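You operate a simulated robot arm through the tools that you are given. There is no shell and no other tool. Be economical: measure what you need, move in short steps, check, and stop when the job is done.

Carry out the task below with a simulated two-armed robot. There is one attempt and no reset: what you move stays moved.

Task
Press the arrow down key two times. Then take the orange seal ring on the top of the long bench and put it away on the top of the black low shelf. Then carry the yellow crate with both arms and set it on the clear patch of the long bench. Then press the spin button two times. Then press the orange run button three times. Then open the bags door, take the pink-zip bag from the shelf of the bags cupboard and leave it on the blue spill tray, then shut the door. Then open the cartons drawer, fetch the small carton from the inside of the cartons drawer and set it on the top of the batch bench and shut the drawer again. Then set the lens lever to 20x. Then put the black pan on the top of the long bench away on the top of the black-topped cupboard. Then put the black-banded beaker on the orange pass tray. Then set the grille shutter to 100 %. Then put the red capsule on the top of the black-topped cupboard away on the front of the grey bench. Then open the drawer marked pads. The order counts. Set down upright: black-banded beaker, red capsule. The lens lever goes anticlockwise seen from above, to its stop.

It is judged by the outcome, as a careful person would: the job done as asked, and still so three seconds after it is handed in. It fails if anything else is knocked over, pushed out of place, dropped, spilled or broken. Lids that push on must go on centred and level and be pressed home; caps that screw on are set level and turned clockwise until they are tight.

Robot
Two 7-joint arms with two-finger parallel grippers on one trunk, on a base that drives. Base frame: it is fixed to the floor where the robot stands at the start and does not move with it; the origin is under the middle of the robot, x ahead of it, y to its left, z up. Lengths are in m, angles in rad, forces in N, time in s.
The left shoulder is at the start at [0.11, 0.169, 1.511], the right one opposite. Places, roughly: arrow down key [0.7, -0.1, 0.9]; bags door [-1.9, 1.8, 0.4]; black pan (16x13x4 cm) [0.9, 1.9, 0.9]; black-banded beaker [-3.5, 1.25, 1]; blue spill tray (31x18x3 cm) [1.1, 2.8, 0.9]; cartons drawer [-1.8, 1.3, 0.3]; clear patch of the long bench [0.8, 1.3, 0.9]; drawer marked pads [-1.7, -1.2, 0.5]; front of the grey bench (18x160 cm) [2.28, 4.24, 0.86]; grille shutter [2.8, 4.5, 0.9]; lens lever [-0.9, 2, 1.1]; orange pass tray [-0.75, -1.5, 0.5]; orange run button [-1.9, 2.5, 1]; orange seal ring (7x7x2 cm) [0.8, -0.6, 0.9]; pink-zip bag (11x15x2 cm) [-1.8, 1.9, 0.4]; red capsule (5x5x6 cm) [0.4, 4.7, 0.9]; small carton [-1.75, 1.5, 0.25]; spin button [-1.9, 3.2, 1]; top of the batch bench (16x24 cm) [-1.8, 2.32, 0.9]; top of the black low shelf (24x57 cm) [-0.34, -1.6, 0.6]; top of the black-topped cupboard [0.7, 4.7, 0.9]; yellow crate (27x17x10 cm) [2.3, 0.7, 0.4]. Payload 1.57 kg a hand.
The tool frame of a hand sits at the grasp point between the pads (the TCP): z along the fingers, y along the line on which they close. The tips reach 0.03 m beyond it. The gripper opens to 0.08 m. The fingers are 0.017 m wide and 0.012 m thick; the gripper's body (0.04 by 0.082 m) begins 0.08 m behind the TCP.
Orientation is that of the tool frame in the base frame, as a unit quaternion [w, x, y, z]. With the fingers straight down and closing along the base's y, the tool's x points along the base's -x, its y along +y and its z along -z.

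Tools
- The arms move only by the tool step_arm. It takes "left_steps", "right_steps" or both (then of equal length, played together; a hand with none holds still); each is a list of rows, each an object (a shift or turn left out is 0, a gripper value left out holds the last) with "travel": the shift along the base's x, y, z in mm, a list of three; "angular": the turn, a rotation vector about the base's x, y, z in rad, a list of three; "jaw": the gripper command, from -1 (fully open) to 1 (shut), values between in proportion. In form: [{"travel": [dx, dy, dz], "angular": [ax, ay, az], "jaw": jaw}, ...]. A call has 1 to 8 rows; each row is the pose to reach, as a shift and turn from the pose commanded when the call began. Each row takes 0.2 s and may step no farther than 0.05 m and 0.15 rad from the row before; otherwise, or with a gripper value out of range, the whole call is refused. Where a pose cannot be reached the arm comes as near as it can. A force on the tool above 40 N (or 10 N above the force at the start of the call, whichever is more), or a blocked arm, ends the call early, and 0.2 s more pass. The fingers move at their own pace (about 0.072 m/s each) and stop on an object; they squeeze with about 28 N. The grip force told is the motor's: it shows also when the fingers shut on nothing. Time passes only in rows, and 0.2 s behind the last, so rows that repeat a pose let the fingers close. It gives the time, the measured TCP pose, the force on the tool (base axes), the opening and the grip force at its end, in the units of the frame above (readings bear some noise), with the torque about the TCP (base axes, N m) and any sound that the robot's microphone picked up, and new pictures: "pictures" is both (left out), scene, wrist or none (wrist: the cameras of the hands that moved).
- Cameras (640 x 400 px; columns grow to the right, rows downward): "scene" is now at [0.1486, -0.044, 1.6992]; the picture's right is [-0.54, -0.84, 0.00], its down [-0.60, 0.39, -0.69] and it looks along [0.58, -0.38, -0.72] (base axes); focal length 275 px, centre (320, 200). "left" rides on the left gripper at [0.072, 0.007, -0.122] in its tool frame; the picture's right is [-0.09, 1.00, 0.00], its down [-0.84, -0.08, -0.54] and it looks along [-0.54, -0.05, 0.84] (tool axes); focal length 238 px, centre (320, 200). "right" rides on the right gripper at [0.072, -0.007, -0.122] in its tool frame; the picture's right is [0.09, 1.00, 0.00], its down [-0.84, 0.08, -0.54] and it looks along [-0.54, 0.05, 0.84] (tool axes); focal length 238 px, centre (320, 200). There is no depth. A picture from a camera that has moved, and an enlarged one, comes with that camera's place and axes in the base frame and with its lens.
- lift_body(by): slides the trunk up (or, below 0, down) by that many m; the arms and the scene camera ride with it, the base frame stays. It gives what a move gives, with no picture.
- base_move(legs): drives the robot by 1 to 6 legs, each [ahead, left, turn to the left] in m, m and rad, along the robot's own axes; the way and the turn of a leg run together, so that a leg with both is an arc; at most 1.5 m and 3.142 rad a leg. The arms and the cameras ride along, it lands a little off, and it stops where it bumps. It gives what a move gives, and a new picture of the scene camera.
- turn_head(pan, tilt): turns the head with the scene camera to pan (to the left, within 1.501 rad either way) and tilt (down, from -0.506 to 1.204), counted from straight ahead of the robot. It gives what a move gives, and a new picture of the scene camera.
- close_up(camera, box): a new picture of the part [left, top, right, bottom] of that camera's present view, enlarged. The clock stands still meanwhile.
- job_done(): hands the job in; it is judged then, once.

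Go step by step. Nothing tells you exact positions but the pictures and the camera data: compare them with the known pose of the tool, close in by small moves and look again before you grip or let go. The budget is 556 turns and 360 pictures, counting those below and the enlarged ones. Unless the task says otherwise, let go and move clear before handing in, and close with one line.

The tools are called after "Emit:" as a command line: name --argument value ..., lists and objects as JSON in quotes. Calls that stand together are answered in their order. step_arm: Moves the arms, as the interface text tells. Its arguments: {"type":"object","properties":{"left_steps":{"type":"array","items":{"type":"object","properties":{"travel":{"type":"array","items":{"type":"number"}},"angular":{"type":"array","items":{"type":"number"}},"jaw":{"type":"number"}}}},"right_steps":{"type":"array","items":{"type":"object","properties":{"travel":{"type":"array","items":{"type":"number"}},"angular":{"type":"array","items":{"type":"number"}},"jaw":{"type":"number"}}}},"pictures":{"type":"string","enum":["both","scene","wrist","none"]}},"required":[]} The other tools are called the same way: lift_body (by) slides the trunk up or down; base_move (legs) drives the base; turn_head (pan, tilt) turns the head that bears the scene camera; close_up (camera, box) takes an enlarged picture of a part of a camera's view; job_done () hands the job in.

At the start:

```text
clock: 0.0
left_ee_pos: [0.6993, -0.0059, 1.1738]
left_orientation: [0.0, 0.0, 1.0, -0.001]
left_force: [0.5, 0.8, 0.3]
left_torque: [0.02, -0.01, 0.03]
left_width: 0.08
left_grasp_force: 0.0
right_ee_pos: [0.3679, -0.4081, 0.9998]
right_orientation: [0.0, -0.001, 1.0, 0.0]
right_force: [0.3, 0.3, 0.0]
right_torque: [0.0, -0.01, 0.0]
right_width: 0.0801
right_grasp_force: 0.0
trunk travel left (down, up): [-0.825, 0.065]
robot x, y, heading: [0.0006, 0.0011, 0.003]
head pan, tilt: [-0.574, 0.805]
```

scene: 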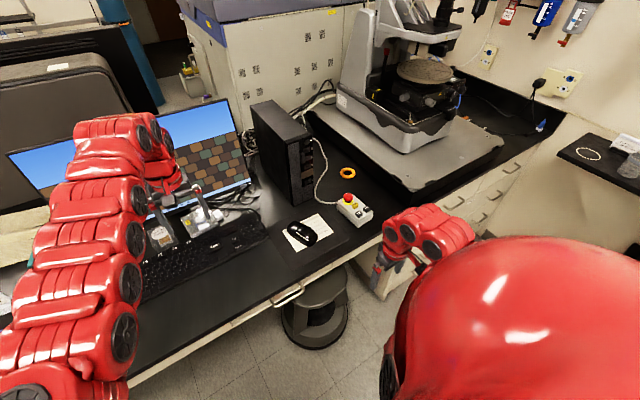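
right: 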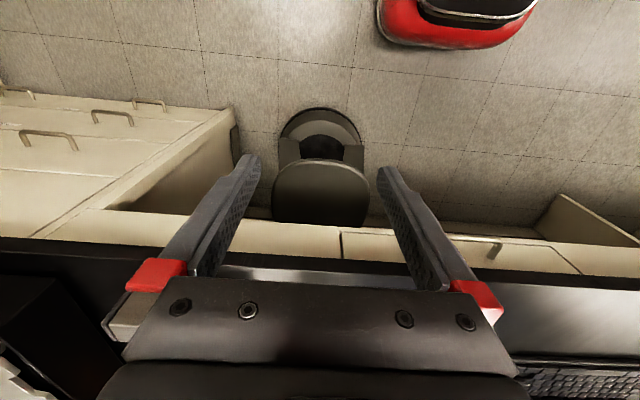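
left: 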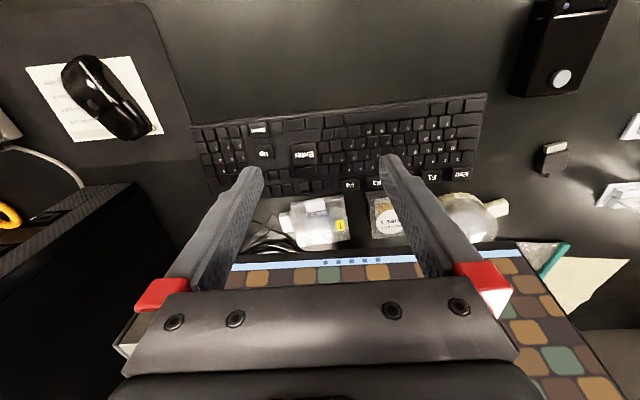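

The left hand camera looks down on the keyboard; I enlarge the keyboard to find the arrow down key.

Emit:
close_up --camera "left" --box '[180, 80, 500, 280]'

Emit:
close_up --camera "left" --box '[180, 100, 340, 200]'

Emit:
close_up --camera "scene" --box '[140, 120, 400, 300]'

```text
2.00 times, centred on (340, 180) of left
camera zoom: at [0.6291, 0.0026, 1.2965], right [0.09, 1.0, 0.0], down [0.84, -0.08, 0.54], along [0.54, -0.05, -0.84], focal length 477 px, centre (280, 240)
```

zoom: 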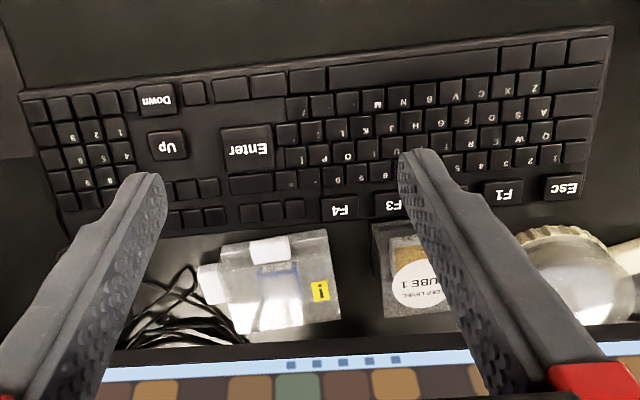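

```text
4.00 times, centred on (260, 150) of left
camera zoom: at [0.6291, 0.0026, 1.2965], right [0.09, 1.0, 0.0], down [0.84, -0.08, 0.54], along [0.54, -0.05, -0.84], focal length 953 px, centre (560, 400)
```

zoom: 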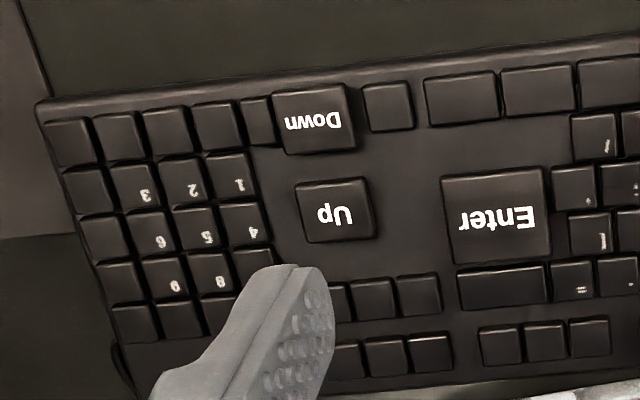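

```text
2.22 times, centred on (270, 210) of scene
camera zoom: at [0.1486, -0.044, 1.6992], right [-0.54, -0.84, 0.0], down [-0.6, 0.39, -0.69], along [0.58, -0.38, -0.72], focal length 610 px, centre (431, 178)
```

zoom: 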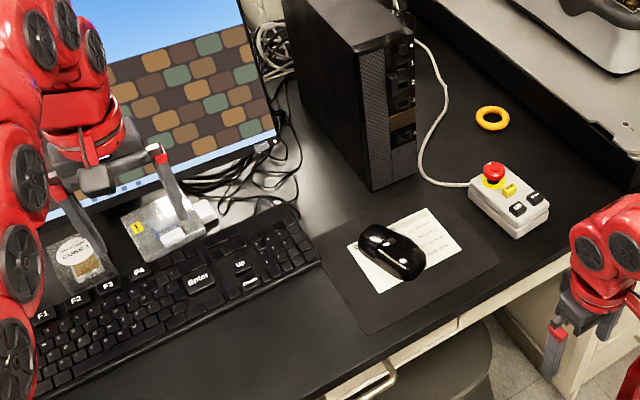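

The key marked "Down" is at about [0.729, -0.102, 0.93]. I shut the left fingers and bring them over it, a few cm above.

Emit:
step_arm --left_steps '[{"travel": [15, -45, 0], "jaw": 1}, {"travel": [30, -93, 0], "jaw": 1}, {"travel": [30, -96, -45], "jaw": 1}, {"travel": [30, -96, -90], "jaw": 1}, {"travel": [30, -96, -135], "jaw": 1}, {"travel": [30, -96, -160], "jaw": 1}, {"travel": [30, -96, -160], "jaw": 1}]' --pictures "both"

```text
refused: row 2 steps farther than a row can; nothing moved
```

The second row was slightly too long; I send it again with smaller steps.

Emit:
step_arm --left_steps '[{"travel": [10, -40, 0], "jaw": 1}, {"travel": [20, -80, 0], "jaw": 1}, {"travel": [30, -96, -35], "jaw": 1}, {"travel": [30, -96, -80], "jaw": 1}, {"travel": [30, -96, -125], "jaw": 1}, {"travel": [30, -96, -160], "jaw": 1}, {"travel": [30, -96, -160], "jaw": 1}]' --pictures "both"

```text
clock: 1.6
left_ee_pos: [0.6661, -0.092, 1.0561]
left_orientation: [-0.001, 0.0, 1.0, 0.001]
left_force: [-0.8, -0.1, -0.1]
left_torque: [0.03, 0.01, -0.02]
left_width: 0.0001
left_grasp_force: 21.1
left hand out of reach, approached as far as the arm can: row 1, 2, 3, 4, 5, 6, 7
right_ee_pos: [0.3687, -0.4103, 0.9988]
right_orientation: [0.0, 0.0, 1.0, 0.001]
right_force: [0.0, 0.4, 0.4]
right_torque: [0.04, 0.0, -0.01]
right_width: 0.0799
right_grasp_force: 0.1
trunk travel left (down, up): [-0.825, 0.065]
robot x, y, heading: [-0.0016, 0.003, -0.003]
head pan, tilt: [-0.574, 0.805]
camera scene: at [0.1488, -0.0462, 1.6991], right [-0.54, -0.84, 0.0], down [-0.61, 0.39, -0.69], along [0.58, -0.38, -0.72], focal length 275 px, centre (320, 200)
camera left: at [0.5954, -0.0849, 1.1785], right [0.09, 1.0, 0.0], down [0.84, -0.08, 0.54], along [0.54, -0.05, -0.84], focal length 238 px, centre (320, 200)
```

scene: 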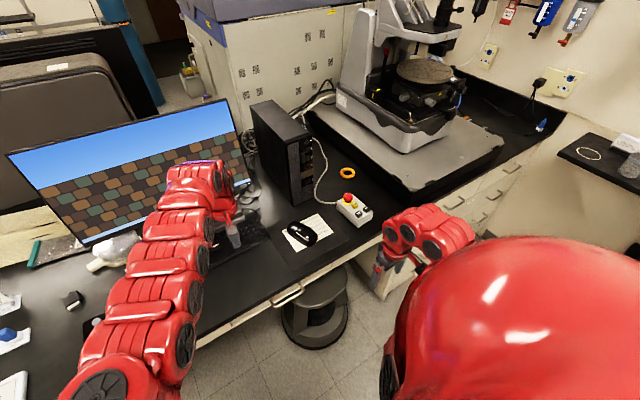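
left: 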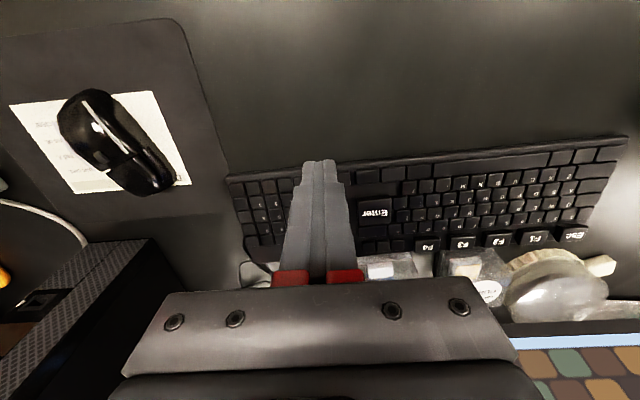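

The key is out of reach from here. I raise both hands, drive 0.15 m nearer and lower the trunk a little.

Emit:
step_arm --left_steps '[{"travel": [0, 0, 45]}, {"travel": [-20, 0, 85]}, {"travel": [-40, 0, 120]}]' --right_steps '[{"travel": [0, 0, 45]}, {"travel": [0, 0, 90]}, {"travel": [0, 0, 130]}]' --pictures "none"

Emit:
base_move --legs '[[0.15, 0, 0]]'

Emit:
lift_body --by -0.1

```text
clock: 2.4
left_ee_pos: [0.6274, -0.0913, 1.177]
left_orientation: [0.0, 0.0, 1.0, 0.0]
left_force: [0.3, -0.2, -0.9]
left_torque: [-0.01, 0.0, -0.02]
left_width: 0.0001
left_grasp_force: 21.3
right_ee_pos: [0.342, -0.3798, 1.0563]
right_orientation: [0.018, 0.002, 1.0, -0.002]
right_force: [0.3, 0.3, -0.9]
right_torque: [-0.02, 0.0, -0.01]
right_width: 0.0802
right_grasp_force: 0.1
right hand out of reach, approached as far as the arm can: row 1, 2, 3
trunk travel left (down, up): [-0.825, 0.065]
robot x, y, heading: [0.0017, -0.0, 0.001]
head pan, tilt: [-0.574, 0.805]
```

```text
clock: 3.8
left_ee_pos: [0.7759, -0.0929, 1.1778]
left_orientation: [0.001, 0.0, 1.0, 0.0]
left_force: [1.1, -0.9, -0.1]
left_torque: [0.02, 0.02, -0.02]
left_width: 0.0001
left_grasp_force: 21.3
right_ee_pos: [0.4913, -0.3805, 1.0562]
right_orientation: [0.02, 0.001, 1.0, -0.002]
right_force: [-0.4, -0.2, 0.0]
right_torque: [-0.01, -0.03, -0.02]
right_width: 0.08
right_grasp_force: 0.0
trunk travel left (down, up): [-0.825, 0.065]
robot x, y, heading: [0.1447, 0.0003, -0.002]
head pan, tilt: [-0.574, 0.805]
camera scene: at [0.2955, -0.0441, 1.6994], right [-0.54, -0.84, 0.0], down [-0.6, 0.39, -0.69], along [0.58, -0.38, -0.72], focal length 275 px, centre (320, 200)
```

scene: 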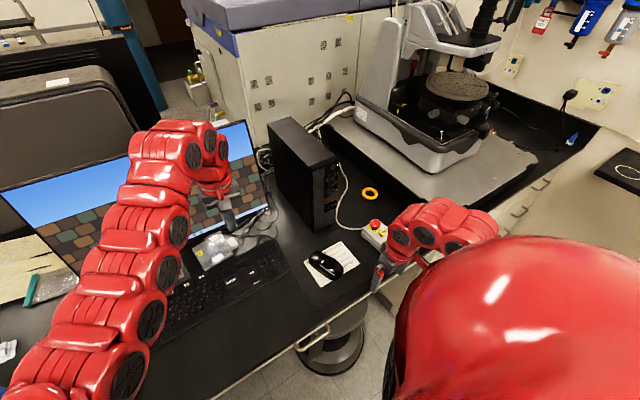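

```text
clock: 5.1
left_ee_pos: [0.7768, -0.0931, 1.0773]
left_orientation: [0.001, 0.0, 1.0, 0.0]
left_force: [-1.0, 0.2, -0.5]
left_torque: [-0.04, 0.0, 0.0]
left_width: 0.0
left_grasp_force: 21.5
right_ee_pos: [0.4919, -0.3798, 0.9556]
right_orientation: [0.018, 0.0, 1.0, -0.001]
right_force: [0.2, 0.2, -0.5]
right_torque: [0.03, 0.01, -0.02]
right_width: 0.08
right_grasp_force: 0.0
trunk travel left (down, up): [-0.725, 0.165]
robot x, y, heading: [0.1514, -0.0028, 0.003]
head pan, tilt: [-0.574, 0.805]
```

Now I bring the left fingertips over the key, with about 3 cm clearance.

Emit:
step_arm --left_steps '[{"travel": [-25, -5, -30]}, {"travel": [-48, -9, -60]}, {"travel": [-48, -9, -85]}, {"travel": [-48, -9, -85]}]' --pictures "wrist"

Emit:
close_up --camera "left" --box '[240, 100, 400, 200]'

Emit:
close_up --camera "scene" --box '[150, 180, 310, 280]'

```text
clock: 6.1
left_ee_pos: [0.728, -0.1, 0.9926]
left_orientation: [0.001, 0.0, 1.0, 0.001]
left_force: [0.1, 0.3, 0.6]
left_torque: [0.01, -0.04, -0.02]
left_width: 0.0
left_grasp_force: 21.4
right_ee_pos: [0.4927, -0.3813, 0.9554]
right_orientation: [0.018, 0.001, 1.0, -0.001]
right_force: [-0.4, 0.0, -0.1]
right_torque: [0.02, 0.0, 0.01]
right_width: 0.0801
right_grasp_force: 0.1
trunk travel left (down, up): [-0.725, 0.165]
robot x, y, heading: [0.1507, 0.0023, -0.001]
head pan, tilt: [-0.574, 0.805]
camera left: at [0.6574, -0.0929, 1.1141], right [0.09, 1.0, 0.0], down [0.84, -0.08, 0.54], along [0.54, -0.05, -0.84], focal length 238 px, centre (320, 200)
```

left: 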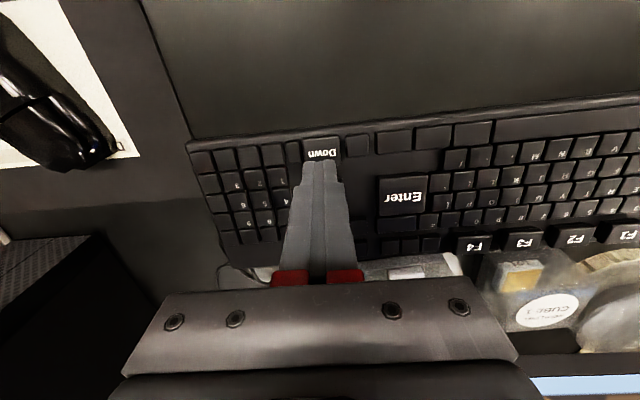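

```text
4.00 times, centred on (320, 150) of left
camera zoom: at [0.6574, -0.0929, 1.1141], right [0.09, 1.0, 0.0], down [0.84, -0.08, 0.54], along [0.54, -0.05, -0.84], focal length 953 px, centre (320, 400)
```

zoom: 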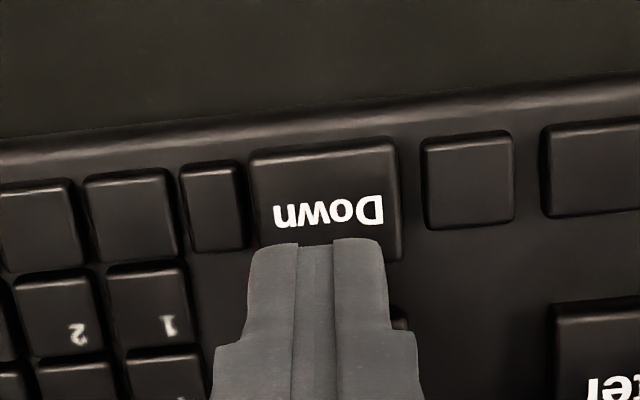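

```text
4.00 times, centred on (230, 230) of scene
camera zoom: at [0.2974, -0.0439, 1.5992], right [-0.54, -0.84, 0.0], down [-0.6, 0.39, -0.69], along [0.58, -0.38, -0.72], focal length 1099 px, centre (680, 80)
```

zoom: 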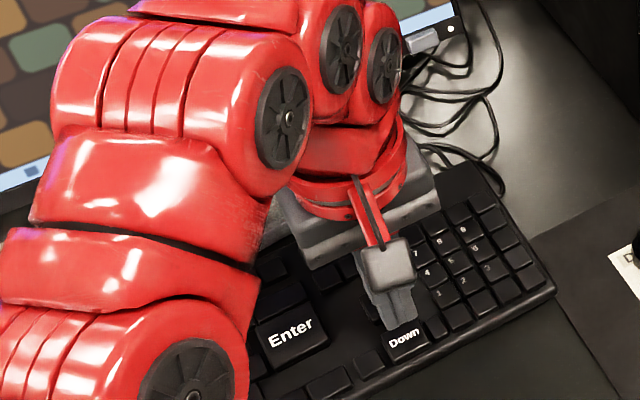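

The fingertips line up with the key. I descend gently and watch force and sound.

Emit:
step_arm --left_steps '[{"travel": [0, 0, -20]}, {"travel": [0, 0, -26]}, {"travel": [0, 0, -29]}, {"travel": [0, 0, -31]}]' --pictures "none"

```text
clock: 6.8
left_ee_pos: [0.73, -0.1004, 0.9715]
left_orientation: [0.008, 0.001, 1.0, -0.002]
left_force: [-6.8, 2.2, 23.3]
left_torque: [0.16, 0.04, -0.14]
left_width: 0.0001
left_grasp_force: 21.8
right_ee_pos: [0.4901, -0.3809, 0.9577]
right_orientation: [0.019, 0.001, 1.0, 0.0]
right_force: [-0.1, 0.6, -0.1]
right_torque: [0.01, -0.03, -0.01]
right_width: 0.0799
right_grasp_force: 0.0
trunk travel left (down, up): [-0.725, 0.165]
robot x, y, heading: [0.1507, 0.0021, 0.001]
head pan, tilt: [-0.574, 0.805]
heard: click
stopped in row 3 (left hand): the force on the tool passed its limit at 47 N (the readings are from after the stop); the commanded pose is now the measured one
```

One click heard. I lift and press once more, more gently.

Emit:
step_arm --left_steps '[{"travel": [0, 0, 8]}, {"travel": [-1, 0, 15]}, {"travel": [-1, 0, 15]}]' --pictures "none"

Emit:
step_arm --left_steps '[{"travel": [0, 0, -8]}, {"travel": [0, 0, -11]}, {"travel": [0, 0, -13]}, {"travel": [0, 0, -15]}]' --pictures "none"

```text
clock: 7.6
left_ee_pos: [0.732, -0.103, 0.9823]
left_orientation: [0.006, 0.0, 1.0, -0.002]
left_force: [0.1, 0.0, 0.3]
left_torque: [0.01, -0.01, 0.0]
left_width: 0.0001
left_grasp_force: 21.4
right_ee_pos: [0.4938, -0.3805, 0.9564]
right_orientation: [0.018, 0.001, 1.0, -0.001]
right_force: [0.0, 0.8, 0.2]
right_torque: [-0.01, 0.02, 0.02]
right_width: 0.0799
right_grasp_force: 0.0
trunk travel left (down, up): [-0.725, 0.165]
robot x, y, heading: [0.15, -0.0004, -0.004]
head pan, tilt: [-0.574, 0.805]
```

```text
clock: 8.6
left_ee_pos: [0.7303, -0.1016, 0.9698]
left_orientation: [0.01, 0.0, 1.0, -0.003]
left_force: [6.6, -0.6, 34.9]
left_torque: [0.05, -0.48, -0.09]
left_width: 0.0
left_grasp_force: 21.6
right_ee_pos: [0.4916, -0.3798, 0.9574]
right_orientation: [0.019, 0.001, 1.0, -0.001]
right_force: [0.7, 0.4, -0.2]
right_torque: [0.0, 0.01, 0.02]
right_width: 0.0802
right_grasp_force: 0.0
trunk travel left (down, up): [-0.725, 0.165]
robot x, y, heading: [0.1547, -0.0007, -0.001]
head pan, tilt: [-0.574, 0.805]
heard: click
```

Both presses are done. I raise the left hand and look down at the floor, the stool and the ring.

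Emit:
step_arm --left_steps '[{"travel": [0, 0, 40]}, {"travel": [0, 0, 80]}, {"travel": [-40, 30, 100]}]' --pictures "none"

Emit:
turn_head --pan -0.5 --tilt 1.2

Emit:
turn_head --pan -1.2 --tilt 0.7

```text
refused: row 3 steps farther than a row can; nothing moved
```

```text
clock: 9.5
left_ee_pos: [0.7317, -0.1009, 0.9704]
left_orientation: [0.009, 0.0, 1.0, -0.002]
left_force: [19.3, -4.7, 57.1]
left_torque: [-0.03, -1.1, -0.1]
left_width: 0.0
left_grasp_force: 21.7
right_ee_pos: [0.4902, -0.3804, 0.9569]
right_orientation: [0.019, 0.001, 1.0, -0.001]
right_force: [0.7, 0.4, 0.9]
right_torque: [0.01, 0.0, 0.01]
right_width: 0.0801
right_grasp_force: 0.1
trunk travel left (down, up): [-0.725, 0.165]
robot x, y, heading: [0.1484, 0.0039, -0.001]
head pan, tilt: [-0.499, 1.201]
camera scene: at [0.2758, -0.0267, 1.5726], right [-0.48, -0.88, 0.0], down [-0.82, 0.45, -0.37], along [0.32, -0.17, -0.93], focal length 275 px, centre (320, 200)
```

scene: 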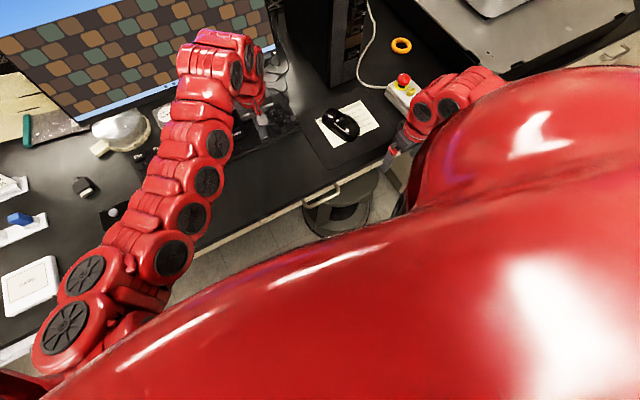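

```text
clock: 10.6
left_ee_pos: [0.7288, -0.1013, 0.9711]
left_orientation: [0.01, 0.001, 1.0, -0.003]
left_force: [26.2, -5.8, 74.6]
left_torque: [-0.02, -1.42, -0.09]
left_width: 0.0
left_grasp_force: 21.4
right_ee_pos: [0.4895, -0.3805, 0.9576]
right_orientation: [0.019, 0.001, 1.0, -0.002]
right_force: [-0.5, 0.0, -0.4]
right_torque: [-0.01, 0.02, -0.01]
right_width: 0.08
right_grasp_force: 0.1
trunk travel left (down, up): [-0.725, 0.165]
robot x, y, heading: [0.148, 0.0015, -0.002]
head pan, tilt: [-1.201, 0.7]
camera scene: at [0.256, -0.0788, 1.6085], right [-0.93, -0.36, 0.0], down [-0.23, 0.6, -0.77], along [0.28, -0.71, -0.64], focal length 275 px, centre (320, 200)
```

scene: 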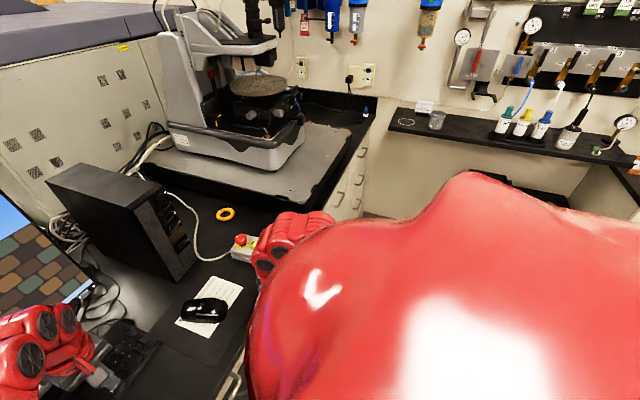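

The lift was refused, so the finger is still on the key; I lift it straight away.

Emit:
step_arm --left_steps '[{"travel": [0, 0, 15]}, {"travel": [0, 0, 50]}, {"travel": [0, 0, 85]}, {"travel": [-30, 20, 110]}, {"travel": [-60, 45, 130]}]' --pictures "none"

Emit:
turn_head --pan -0.5 --tilt 0.8

Emit:
close_up --camera "scene" --box '[280, 120, 440, 220]'

```text
clock: 11.8
left_ee_pos: [0.7224, -0.0962, 1.0591]
left_orientation: [0.005, 0.0, 1.0, -0.001]
left_force: [-0.2, -0.7, 0.3]
left_torque: [0.0, -0.02, 0.01]
left_width: 0.0
left_grasp_force: 21.1
left hand out of reach, approached as far as the arm can: row 4, 5
right_ee_pos: [0.493, -0.3816, 0.9543]
right_orientation: [0.018, 0.001, 1.0, -0.001]
right_force: [0.3, -0.3, 0.1]
right_torque: [-0.01, 0.02, 0.01]
right_width: 0.0797
right_grasp_force: 0.0
trunk travel left (down, up): [-0.725, 0.165]
robot x, y, heading: [0.1491, 0.0, 0.001]
head pan, tilt: [-1.201, 0.7]
```

```text
clock: 12.8
left_ee_pos: [0.7245, -0.0964, 1.0582]
left_orientation: [0.006, 0.0, 1.0, -0.001]
left_force: [0.3, -0.4, -0.6]
left_torque: [0.01, -0.01, -0.01]
left_width: 0.0002
left_grasp_force: 21.3
right_ee_pos: [0.4932, -0.381, 0.9549]
right_orientation: [0.018, 0.001, 1.0, -0.001]
right_force: [-0.2, -0.1, 0.3]
right_torque: [-0.03, -0.03, -0.02]
right_width: 0.0801
right_grasp_force: 0.1
trunk travel left (down, up): [-0.725, 0.165]
robot x, y, heading: [0.148, 0.0011, -0.002]
head pan, tilt: [-0.499, 0.799]
camera scene: at [0.3012, -0.039, 1.5996], right [-0.48, -0.88, 0.0], down [-0.63, 0.34, -0.7], along [0.61, -0.33, -0.72], focal length 275 px, centre (320, 200)
```

scene: 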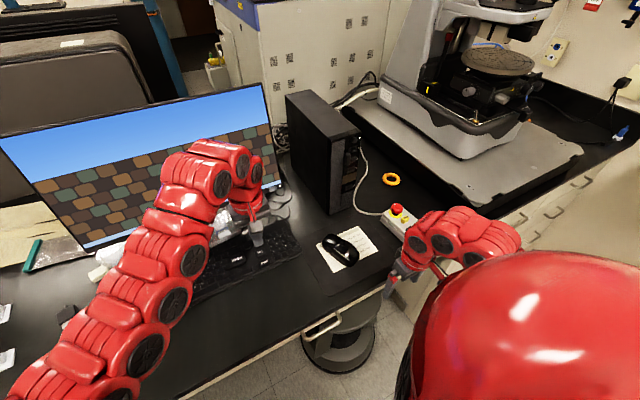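

```text
4.00 times, centred on (360, 170) of scene
camera zoom: at [0.3012, -0.039, 1.5996], right [-0.48, -0.88, 0.0], down [-0.63, 0.34, -0.7], along [0.61, -0.33, -0.72], focal length 1099 px, centre (160, 320)
```

zoom: 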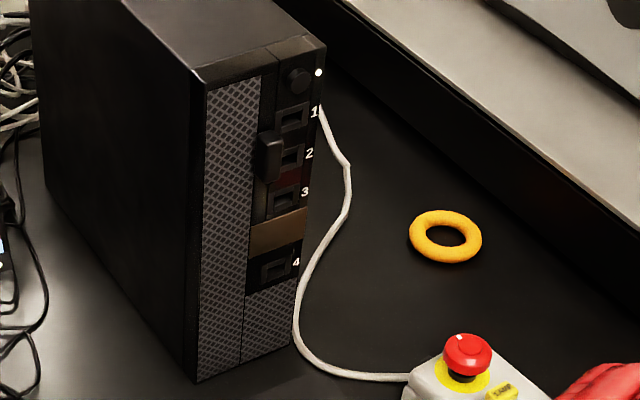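

The ring lies at about [0.85, -0.643, 0.91], next to the granite slab. I bring both hands to a compact raised pose and then drive back, right and forward again.

Emit:
step_arm --left_steps '[{"travel": [-20, 35, 0]}, {"travel": [-40, 70, 0]}, {"travel": [-60, 110, 0]}, {"travel": [-80, 150, 0]}, {"travel": [-80, 180, 0]}, {"travel": [-80, 180, 0]}]' --right_steps '[{"travel": [10, 10, 40]}, {"travel": [35, 30, 70]}, {"travel": [70, 50, 95]}, {"travel": [100, 75, 110]}, {"travel": [130, 100, 110]}, {"travel": [130, 120, 110]}]' --pictures "none"

Emit:
base_move --legs '[[-0.2, 0, 0], [0, -0.55, 0]]'

```text
clock: 14.2
left_ee_pos: [0.7477, -0.0537, 1.0137]
left_orientation: [0.01, 0.002, 1.0, -0.005]
left_force: [-1.1, -0.7, 0.4]
left_torque: [0.03, -0.02, 0.03]
left_width: 0.0001
left_grasp_force: 21.2
left hand out of reach, approached as far as the arm can: row 1, 2, 3, 4, 5, 6
right_ee_pos: [0.5613, -0.2646, 1.0192]
right_orientation: [0.048, 0.021, 0.998, 0.025]
right_force: [0.4, 0.4, -0.6]
right_torque: [0.05, -0.01, -0.01]
right_width: 0.0801
right_grasp_force: 0.1
right hand out of reach, approached as far as the arm can: row 1, 2, 3, 4, 5, 6
trunk travel left (down, up): [-0.725, 0.165]
robot x, y, heading: [0.1473, -0.0005, -0.005]
head pan, tilt: [-0.499, 0.799]
```

```text
clock: 18.6
left_ee_pos: [0.5495, -0.6071, 1.0129]
left_orientation: [0.008, 0.003, 1.0, -0.005]
left_force: [0.4, 0.3, 0.1]
left_torque: [0.02, 0.01, -0.02]
left_width: 0.0001
left_grasp_force: 21.1
right_ee_pos: [0.3618, -0.8165, 1.0191]
right_orientation: [0.048, 0.022, 0.998, 0.024]
right_force: [-0.9, -1.0, 0.1]
right_torque: [0.01, -0.01, 0.04]
right_width: 0.08
right_grasp_force: 0.0
trunk travel left (down, up): [-0.725, 0.165]
robot x, y, heading: [-0.0503, -0.5529, 0.001]
head pan, tilt: [-0.499, 0.799]
camera scene: at [0.1019, -0.591, 1.5996], right [-0.48, -0.88, 0.0], down [-0.63, 0.34, -0.7], along [0.61, -0.34, -0.72], focal length 275 px, centre (320, 200)
```

scene: 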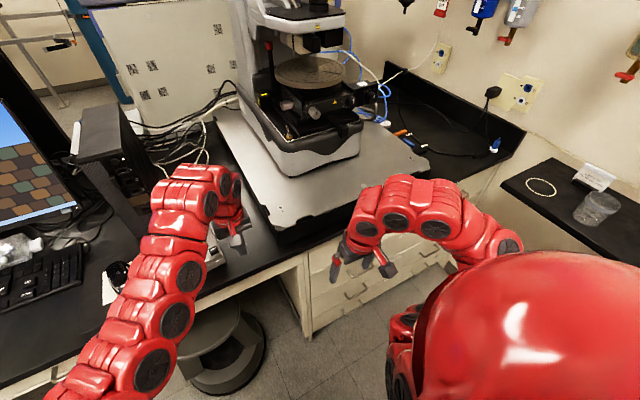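

Clear floor ahead. I raise the trunk again so the hands pass over the granite slab, then drive forward.

Emit:
lift_body --by 0.1

Emit:
base_move --legs '[[0.2, 0, 0]]'

```text
clock: 19.9
left_ee_pos: [0.5509, -0.6059, 1.1119]
left_orientation: [0.009, 0.002, 1.0, -0.005]
left_force: [-0.2, -0.1, 0.2]
left_torque: [0.0, 0.03, -0.03]
left_width: 0.0001
left_grasp_force: 21.4
right_ee_pos: [0.3614, -0.8173, 1.1187]
right_orientation: [0.05, 0.022, 0.998, 0.025]
right_force: [-0.9, -0.7, 0.4]
right_torque: [0.02, 0.03, -0.02]
right_width: 0.08
right_grasp_force: 0.0
trunk travel left (down, up): [-0.825, 0.065]
robot x, y, heading: [-0.0481, -0.551, 0.0]
head pan, tilt: [-0.499, 0.799]
```

```text
clock: 21.5
left_ee_pos: [0.7476, -0.6062, 1.1135]
left_orientation: [0.009, 0.003, 1.0, -0.005]
left_force: [-0.1, 0.0, 0.0]
left_torque: [0.0, 0.0, 0.01]
left_width: 0.0
left_grasp_force: 21.6
right_ee_pos: [0.5586, -0.8164, 1.1193]
right_orientation: [0.049, 0.02, 0.998, 0.025]
right_force: [-0.2, -0.3, 0.4]
right_torque: [0.02, 0.03, 0.0]
right_width: 0.0798
right_grasp_force: 0.1
trunk travel left (down, up): [-0.825, 0.065]
robot x, y, heading: [0.1465, -0.5521, -0.002]
head pan, tilt: [-0.499, 0.799]
camera scene: at [0.2981, -0.5909, 1.6997], right [-0.48, -0.88, 0.0], down [-0.63, 0.34, -0.7], along [0.61, -0.33, -0.72], focal length 275 px, centre (320, 200)
```

scene: 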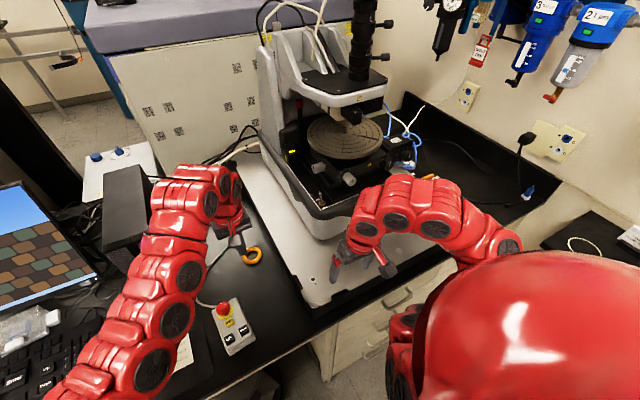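

The left hand is closest to the ring. I tuck the right hand back over the floor, then move right a little and lower the trunk so the left can reach.

Emit:
step_arm --right_steps '[{"travel": [-30, -30, 0]}, {"travel": [-60, -60, 0]}, {"travel": [-90, -90, -10]}, {"travel": [-115, -120, -35]}, {"travel": [-130, -140, -70]}, {"travel": [-130, -140, -110]}]' --pictures "none"

Emit:
base_move --legs '[[0, -0.08, 0]]'

```text
clock: 22.9
left_ee_pos: [0.7462, -0.6038, 1.114]
left_orientation: [0.01, 0.002, 1.0, -0.008]
left_force: [0.2, 0.1, -0.3]
left_torque: [-0.02, -0.03, -0.03]
left_width: 0.0
left_grasp_force: 20.8
right_ee_pos: [0.4366, -0.9553, 1.0167]
right_orientation: [0.048, 0.019, 0.998, 0.024]
right_force: [0.1, 0.4, -0.1]
right_torque: [-0.04, -0.01, 0.01]
right_width: 0.0797
right_grasp_force: 0.1
right hand out of reach, approached as far as the arm can: row 1, 2, 3, 4, 5, 6
trunk travel left (down, up): [-0.825, 0.065]
robot x, y, heading: [0.1419, -0.5522, -0.001]
head pan, tilt: [-0.499, 0.799]
```

```text
clock: 24.0
left_ee_pos: [0.7479, -0.6846, 1.1125]
left_orientation: [0.01, 0.001, 1.0, -0.006]
left_force: [-0.2, 0.0, -0.9]
left_torque: [-0.02, 0.04, -0.02]
left_width: 0.0001
left_grasp_force: 21.1
right_ee_pos: [0.437, -1.0361, 1.017]
right_orientation: [0.048, 0.019, 0.998, 0.026]
right_force: [-0.2, 0.2, -0.2]
right_torque: [-0.01, 0.03, 0.04]
right_width: 0.08
right_grasp_force: 0.1
trunk travel left (down, up): [-0.825, 0.065]
robot x, y, heading: [0.1455, -0.6308, 0.003]
head pan, tilt: [-0.499, 0.799]
camera scene: at [0.2989, -0.6696, 1.6997], right [-0.48, -0.88, 0.0], down [-0.63, 0.34, -0.7], along [0.61, -0.33, -0.72], focal length 275 px, centre (320, 200)
```

scene: 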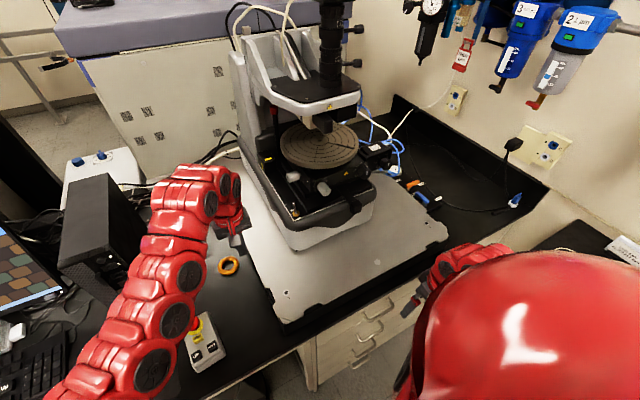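

Ring confirmed near [0.848, -0.635]. I move the left hand over toward its left rim, opening the fingers halfway, and lower the trunk.

Emit:
step_arm --left_steps '[{"travel": [20, 30, 0], "jaw": -0.3}, {"travel": [40, 60, 0], "jaw": -0.3}, {"travel": [60, 66, 0], "jaw": -0.3}]' --pictures "none"

Emit:
lift_body --by -0.12

Emit:
step_arm --left_steps '[{"travel": [20, 0, 0], "jaw": -0.3}, {"travel": [40, 0, 0], "jaw": -0.3}]' --pictures "wrist"

```text
clock: 24.8
left_ee_pos: [0.8087, -0.6213, 1.1129]
left_orientation: [0.01, 0.002, 1.0, -0.005]
left_force: [-0.3, -0.6, -0.7]
left_torque: [0.03, 0.02, 0.0]
left_width: 0.0519
left_grasp_force: 0.1
right_ee_pos: [0.4371, -1.0387, 1.0147]
right_orientation: [0.048, 0.019, 0.998, 0.026]
right_force: [0.9, 0.2, -1.0]
right_torque: [0.02, -0.04, 0.01]
right_width: 0.08
right_grasp_force: 0.0
trunk travel left (down, up): [-0.825, 0.065]
robot x, y, heading: [0.1474, -0.6344, 0.001]
head pan, tilt: [-0.499, 0.799]
```

```text
clock: 26.3
left_ee_pos: [0.8087, -0.6202, 0.9928]
left_orientation: [0.01, 0.001, 1.0, -0.006]
left_force: [0.1, -0.3, 0.4]
left_torque: [-0.05, 0.03, 0.01]
left_width: 0.0519
left_grasp_force: 0.1
right_ee_pos: [0.4366, -1.0375, 0.8961]
right_orientation: [0.048, 0.02, 0.998, 0.024]
right_force: [-0.1, -0.1, 0.3]
right_torque: [-0.01, 0.0, -0.01]
right_width: 0.08
right_grasp_force: 0.0
trunk travel left (down, up): [-0.705, 0.185]
robot x, y, heading: [0.1449, -0.632, -0.003]
head pan, tilt: [-0.499, 0.799]
```

```text
clock: 26.9
left_ee_pos: [0.8488, -0.6196, 0.9922]
left_orientation: [0.01, 0.001, 1.0, -0.005]
left_force: [-0.4, -0.1, 0.3]
left_torque: [0.02, 0.02, 0.01]
left_width: 0.052
left_grasp_force: 0.1
right_ee_pos: [0.4378, -1.037, 0.8956]
right_orientation: [0.048, 0.02, 0.998, 0.026]
right_force: [-0.3, 0.0, 0.0]
right_torque: [0.01, -0.01, -0.02]
right_width: 0.0798
right_grasp_force: 0.1
trunk travel left (down, up): [-0.705, 0.185]
robot x, y, heading: [0.1516, -0.6326, -0.0]
head pan, tilt: [-0.499, 0.799]
camera left: at [0.775, -0.6103, 1.1129], right [0.09, 1.0, -0.01], down [0.83, -0.07, 0.56], along [0.55, -0.06, -0.83], focal length 238 px, centre (320, 200)
```

left: 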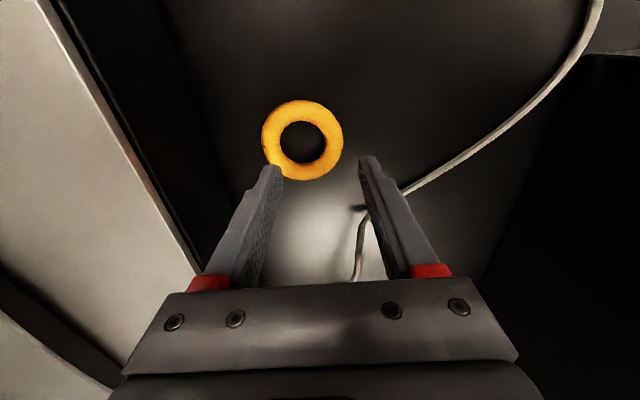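

Ring centre is about [0.845, -0.634]; its left rim is at y about -0.605. I line up over that rim and descend part way.

Emit:
step_arm --left_steps '[{"travel": [-4, 15, -10], "jaw": 0}, {"travel": [-4, 15, -30], "jaw": 0}, {"travel": [-4, 15, -42], "jaw": 0}]' --pictures "wrist"

Emit:
close_up --camera "left" --box '[220, 80, 420, 205]'

```text
clock: 27.7
left_ee_pos: [0.8429, -0.6046, 0.9501]
left_orientation: [0.009, 0.002, 1.0, -0.006]
left_force: [0.5, 0.2, -0.2]
left_torque: [0.02, 0.0, 0.0]
left_width: 0.0392
left_grasp_force: 0.1
right_ee_pos: [0.4373, -1.0374, 0.8962]
right_orientation: [0.047, 0.02, 0.998, 0.024]
right_force: [0.1, 0.1, 0.3]
right_torque: [0.0, 0.0, 0.01]
right_width: 0.08
right_grasp_force: 0.1
trunk travel left (down, up): [-0.705, 0.185]
robot x, y, heading: [0.1475, -0.628, -0.001]
head pan, tilt: [-0.499, 0.799]
camera left: at [0.7705, -0.5957, 1.071], right [0.1, 1.0, -0.01], down [0.83, -0.07, 0.56], along [0.56, -0.06, -0.83], focal length 238 px, centre (320, 200)
```

left: 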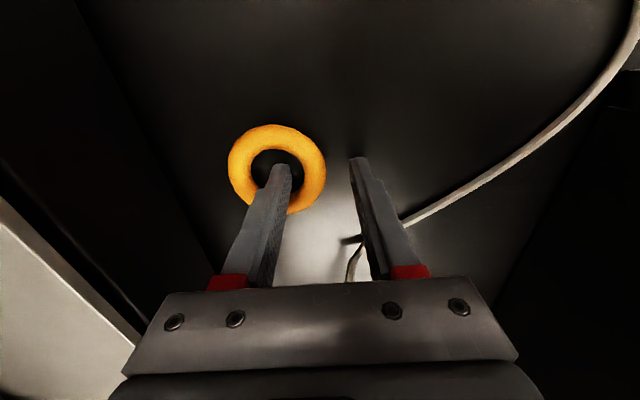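

```text
3.20 times, centred on (320, 142) of left
camera zoom: at [0.7705, -0.5957, 1.071], right [0.1, 1.0, -0.01], down [0.83, -0.07, 0.56], along [0.56, -0.06, -0.83], focal length 763 px, centre (320, 384)
```

zoom: 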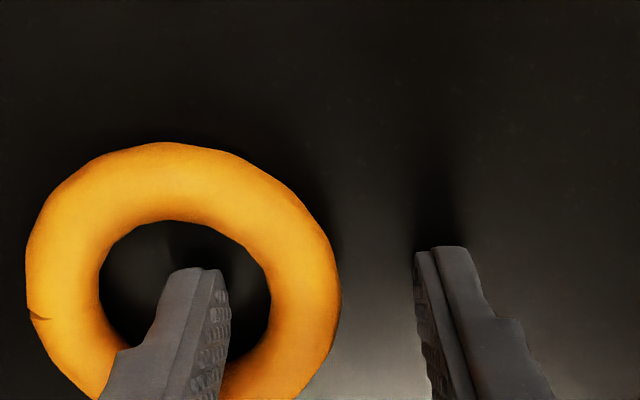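

The inner finger is over the hole. I lower slowly to the bench and then close.

Emit:
step_arm --left_steps '[{"travel": [3, 0, -4]}, {"travel": [3, 0, -8]}, {"travel": [3, 0, -12]}, {"travel": [3, 0, -15]}]' --pictures "none"

```text
clock: 28.3
left_ee_pos: [0.8431, -0.604, 0.9499]
left_orientation: [0.015, 0.001, 1.0, -0.006]
left_force: [-16.9, 0.8, 24.6]
left_torque: [0.67, 0.69, 0.41]
left_width: 0.0408
left_grasp_force: 0.0
right_ee_pos: [0.4328, -1.0384, 0.8982]
right_orientation: [0.05, 0.02, 0.998, 0.026]
right_force: [-0.9, 0.0, -0.3]
right_torque: [-0.01, -0.02, 0.03]
right_width: 0.0801
right_grasp_force: 0.1
trunk travel left (down, up): [-0.705, 0.185]
robot x, y, heading: [0.1499, -0.6313, -0.004]
head pan, tilt: [-0.499, 0.799]
stopped in row 2 (left hand): the force on the tool passed its limit at 44 N (the readings are from after the stop); the commanded pose is now the measured one
```

The tips touch the bench at z about 0.92. I back off 2 mm and close on the rim.

Emit:
step_arm --left_steps '[{"travel": [0, 0, 2], "jaw": 0}, {"travel": [0, 0, 2], "jaw": 1}, {"travel": [0, 0, 2], "jaw": 1}, {"travel": [0, 0, 2], "jaw": 1}]' --pictures "wrist"

```text
clock: 29.3
left_ee_pos: [0.8486, -0.602, 0.9505]
left_orientation: [0.015, 0.0, 1.0, -0.006]
left_force: [1.6, 17.6, 25.4]
left_torque: [0.84, 0.15, -0.16]
left_width: 0.0151
left_grasp_force: 27.8
right_ee_pos: [0.4363, -1.0357, 0.8979]
right_orientation: [0.048, 0.02, 0.998, 0.025]
right_force: [-0.2, -0.2, 0.5]
right_torque: [-0.01, 0.01, 0.0]
right_width: 0.08
right_grasp_force: 0.0
trunk travel left (down, up): [-0.705, 0.185]
robot x, y, heading: [0.145, -0.6312, -0.002]
head pan, tilt: [-0.499, 0.799]
camera left: at [0.7736, -0.5921, 1.07], right [0.09, 1.0, -0.01], down [0.82, -0.07, 0.57], along [0.56, -0.06, -0.82], focal length 238 px, centre (320, 200)
```

left: 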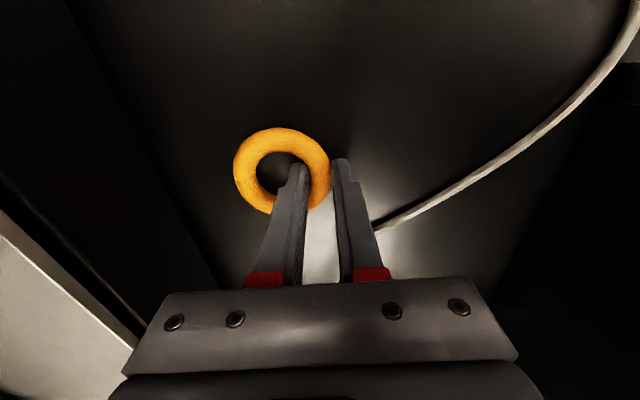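

Gripped the rim (15 mm). I lift it and check.

Emit:
step_arm --left_steps '[{"travel": [0, 0, 20]}, {"travel": [0, 0, 50]}, {"travel": [-20, 0, 80]}, {"travel": [-40, 0, 110]}]' --pictures "wrist"

Emit:
lift_body --by 0.12

```text
clock: 30.3
left_ee_pos: [0.8066, -0.6057, 1.0584]
left_orientation: [0.011, 0.001, 1.0, -0.006]
left_force: [-0.9, -0.1, 0.0]
left_torque: [0.01, 0.0, 0.0]
left_width: 0.0145
left_grasp_force: 28.0
right_ee_pos: [0.4352, -1.0374, 0.8957]
right_orientation: [0.049, 0.021, 0.998, 0.025]
right_force: [-0.5, -0.3, 0.3]
right_torque: [-0.01, -0.04, 0.01]
right_width: 0.0801
right_grasp_force: 0.1
trunk travel left (down, up): [-0.705, 0.185]
robot x, y, heading: [0.146, -0.6337, -0.002]
head pan, tilt: [-0.499, 0.799]
camera left: at [0.733, -0.5963, 1.1789], right [0.1, 1.0, -0.01], down [0.82, -0.07, 0.56], along [0.56, -0.06, -0.83], focal length 238 px, centre (320, 200)
```

left: 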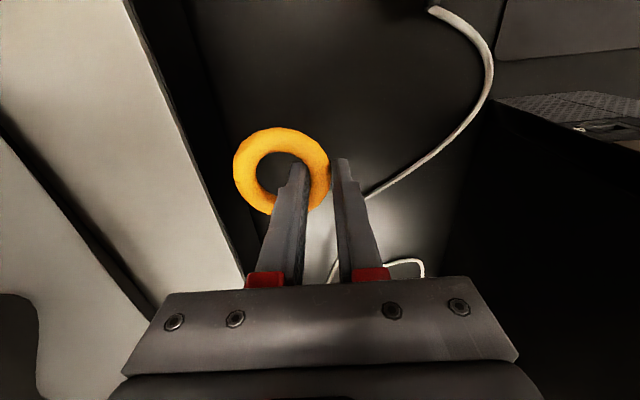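

```text
clock: 31.8
left_ee_pos: [0.8083, -0.6047, 1.1772]
left_orientation: [0.011, 0.003, 1.0, -0.007]
left_force: [-0.3, -0.1, -0.2]
left_torque: [0.04, -0.03, -0.01]
left_width: 0.0147
left_grasp_force: 28.1
right_ee_pos: [0.4354, -1.0378, 1.0162]
right_orientation: [0.048, 0.02, 0.998, 0.025]
right_force: [-0.2, 0.4, -0.1]
right_torque: [0.0, 0.02, -0.03]
right_width: 0.0801
right_grasp_force: 0.0
trunk travel left (down, up): [-0.825, 0.065]
robot x, y, heading: [0.148, -0.6313, 0.002]
head pan, tilt: [-0.499, 0.799]
```

Ring held securely. I back away from the bench and turn right to face the low shelf.

Emit:
base_move --legs '[[-0.5, 0, 0], [0, 0, -1.571]]'

Emit:
turn_head --pan 0.0 --tilt 0.75

```text
clock: 38.5
left_ee_pos: [-0.3169, -1.2922, 1.1786]
left_orientation: [0.004, 0.704, 0.71, -0.012]
left_force: [0.9, 0.0, -0.2]
left_torque: [-0.01, 0.0, 0.02]
left_width: 0.0142
left_grasp_force: 27.9
right_ee_pos: [-0.7518, -0.926, 1.0167]
right_orientation: [0.051, 0.715, 0.697, -0.016]
right_force: [0.4, -0.2, -0.1]
right_torque: [-0.02, -0.01, 0.0]
right_width: 0.0799
right_grasp_force: 0.0
trunk travel left (down, up): [-0.825, 0.065]
robot x, y, heading: [-0.3498, -0.6289, -1.559]
head pan, tilt: [-0.499, 0.799]
camera scene: at [-0.387, -0.7837, 1.6996], right [-0.88, 0.47, 0.0], down [0.34, 0.63, -0.7], along [-0.33, -0.62, -0.72], focal length 275 px, centre (320, 200)
```

scene: 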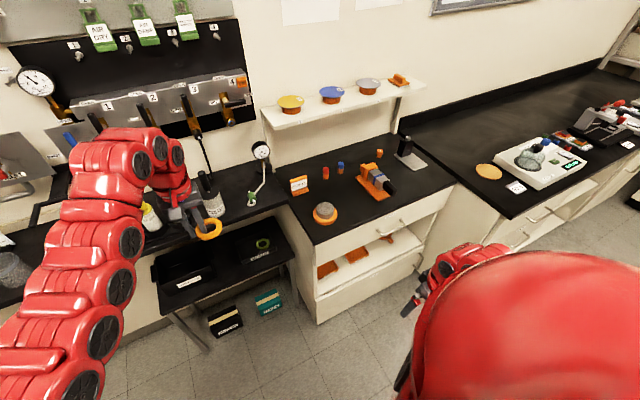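

```text
clock: 39.5
left_ee_pos: [-0.3164, -1.2927, 1.1779]
left_orientation: [0.004, 0.703, 0.711, -0.012]
left_force: [0.0, -0.6, 0.5]
left_torque: [0.03, -0.01, -0.01]
left_width: 0.0142
left_grasp_force: 28.0
right_ee_pos: [-0.7539, -0.9272, 1.0163]
right_orientation: [0.052, 0.716, 0.696, -0.015]
right_force: [-0.2, 0.0, 0.0]
right_torque: [-0.01, -0.01, 0.0]
right_width: 0.0801
right_grasp_force: 0.1
trunk travel left (down, up): [-0.825, 0.065]
robot x, y, heading: [-0.3499, -0.6303, -1.559]
head pan, tilt: [0.0, 0.75]
camera scene: at [-0.3483, -0.7953, 1.7035], right [-1.0, -0.01, 0.0], down [-0.01, 0.68, -0.73], along [0.01, -0.73, -0.68], focal length 275 px, centre (320, 200)
```

scene: 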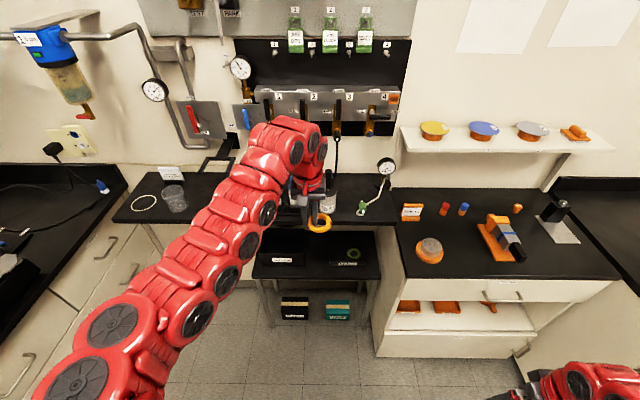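

Emit:
close_up --camera "scene" --box '[230, 200, 410, 330]'

```text
3.08 times, centred on (320, 265) of scene
camera zoom: at [-0.3483, -0.7953, 1.7035], right [-1.0, -0.01, 0.0], down [-0.01, 0.68, -0.73], along [0.01, -0.73, -0.68], focal length 845 px, centre (320, 0)
```

zoom: 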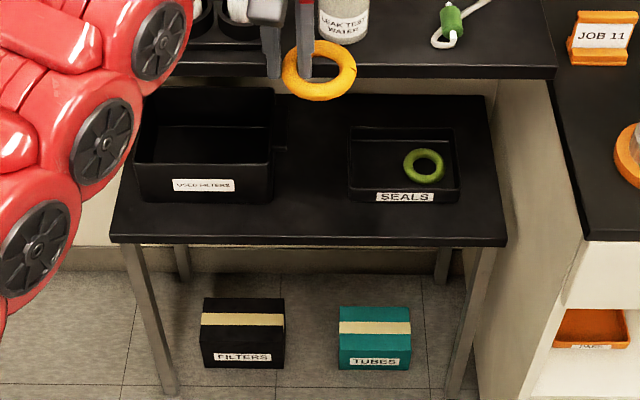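

The low shelf has a tray marked SEALS with a green ring in it, at about [-0.47, -1.595, 0.6], below a wall shelf. I'll put the ring in the free half of that tray, reaching in with a tilted hand: first tilt the hand and pull it back.

Emit:
step_arm --left_steps '[{"travel": [0, 20, -10], "angular": [-0.14, 0, 0]}, {"travel": [0, 40, -20], "angular": [-0.28, 0, 0]}, {"travel": [0, 60, -30], "angular": [-0.42, 0, 0]}, {"travel": [0, 80, -40], "angular": [-0.56, 0, 0]}, {"travel": [0, 100, -50], "angular": [-0.7, 0, 0]}, {"travel": [0, 110, -60], "angular": [-0.75, 0, 0]}]' --pictures "none"

Emit:
lift_body --by -0.4

Emit:
base_move --legs '[[0, -0.12, -0.012]]'

```text
clock: 40.9
left_ee_pos: [-0.3129, -1.1929, 1.1282]
left_orientation: [0.245, 0.659, 0.663, -0.255]
left_force: [0.4, -0.2, -0.8]
left_torque: [0.02, -0.05, 0.02]
left_width: 0.0103
left_grasp_force: 28.2
left hand out of reach, approached as far as the arm can: row 1, 2, 6
right_ee_pos: [-0.7507, -0.9281, 1.016]
right_orientation: [0.051, 0.716, 0.696, -0.015]
right_force: [-0.1, -0.9, 0.6]
right_torque: [0.01, 0.01, 0.03]
right_width: 0.0799
right_grasp_force: 0.0
trunk travel left (down, up): [-0.825, 0.065]
robot x, y, heading: [-0.3519, -0.6351, -1.558]
head pan, tilt: [0.0, 0.75]
```

```text
clock: 44.7
left_ee_pos: [-0.3157, -1.1924, 0.7291]
left_orientation: [0.245, 0.66, 0.663, -0.255]
left_force: [0.1, -1.3, -0.3]
left_torque: [0.0, 0.0, -0.03]
left_width: 0.0088
left_grasp_force: 27.5
right_ee_pos: [-0.7527, -0.9254, 0.6167]
right_orientation: [0.052, 0.715, 0.697, -0.015]
right_force: [0.7, 1.7, 0.0]
right_torque: [0.0, -0.02, 0.0]
right_width: 0.0799
right_grasp_force: 0.0
trunk travel left (down, up): [-0.425, 0.465]
robot x, y, heading: [-0.3516, -0.6327, -1.555]
head pan, tilt: [0.0, 0.75]
```

```text
clock: 45.9
left_ee_pos: [-0.4417, -1.1927, 0.7297]
left_orientation: [0.244, 0.664, 0.658, -0.256]
left_force: [-0.3, 0.1, 0.4]
left_torque: [0.0, 0.01, -0.02]
left_width: 0.008
left_grasp_force: 27.3
right_ee_pos: [-0.8749, -0.9217, 0.6155]
right_orientation: [0.053, 0.72, 0.691, -0.016]
right_force: [0.0, 0.0, 0.2]
right_torque: [0.02, 0.0, 0.02]
right_width: 0.08
right_grasp_force: 0.1
trunk travel left (down, up): [-0.425, 0.465]
robot x, y, heading: [-0.4708, -0.6292, -1.568]
head pan, tilt: [0.0, 0.75]
camera scene: at [-0.4698, -0.7958, 1.3035], right [-1.0, 0.0, 0.0], down [0.0, 0.68, -0.73], along [0.0, -0.73, -0.68], focal length 275 px, centre (320, 200)
```

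scene: 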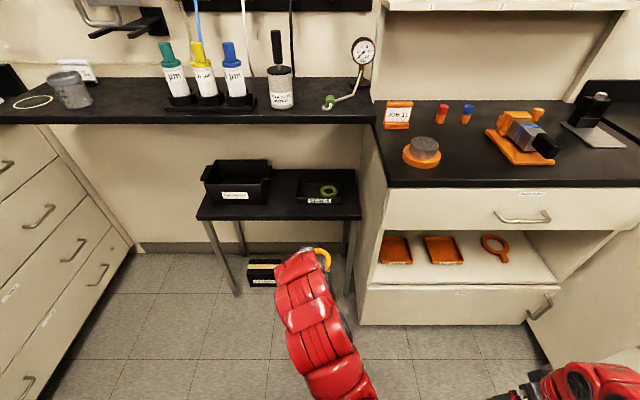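

The grip opening has shrunk from 14 to 8 mm, so the ring may be slipping. I look with the left hand camera.

Emit:
close_up --camera "left" --box '[220, 80, 420, 205]'

Emit:
close_up --camera "scene" --box '[190, 150, 390, 275]'

```text
3.20 times, centred on (320, 142) of left
camera zoom: at [-0.432, -1.057, 0.7726], right [1.0, -0.08, 0.05], down [-0.07, -0.27, 0.96], along [-0.07, -0.96, -0.27], focal length 763 px, centre (320, 384)
```

zoom: 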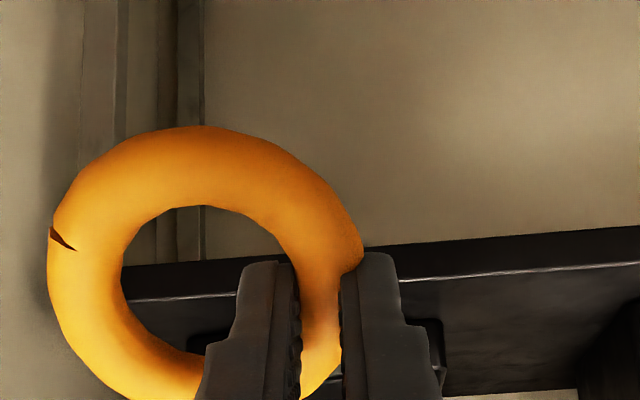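

```text
3.20 times, centred on (290, 212) of scene
camera zoom: at [-0.4698, -0.7958, 1.3035], right [-1.0, 0.0, 0.0], down [0.0, 0.68, -0.73], along [0.0, -0.73, -0.68], focal length 879 px, centre (416, 160)
```

zoom: 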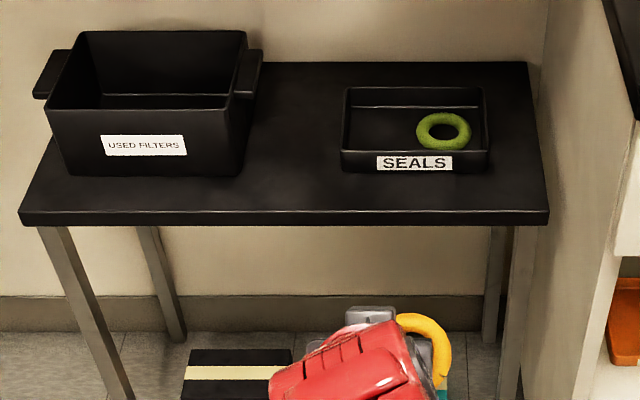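

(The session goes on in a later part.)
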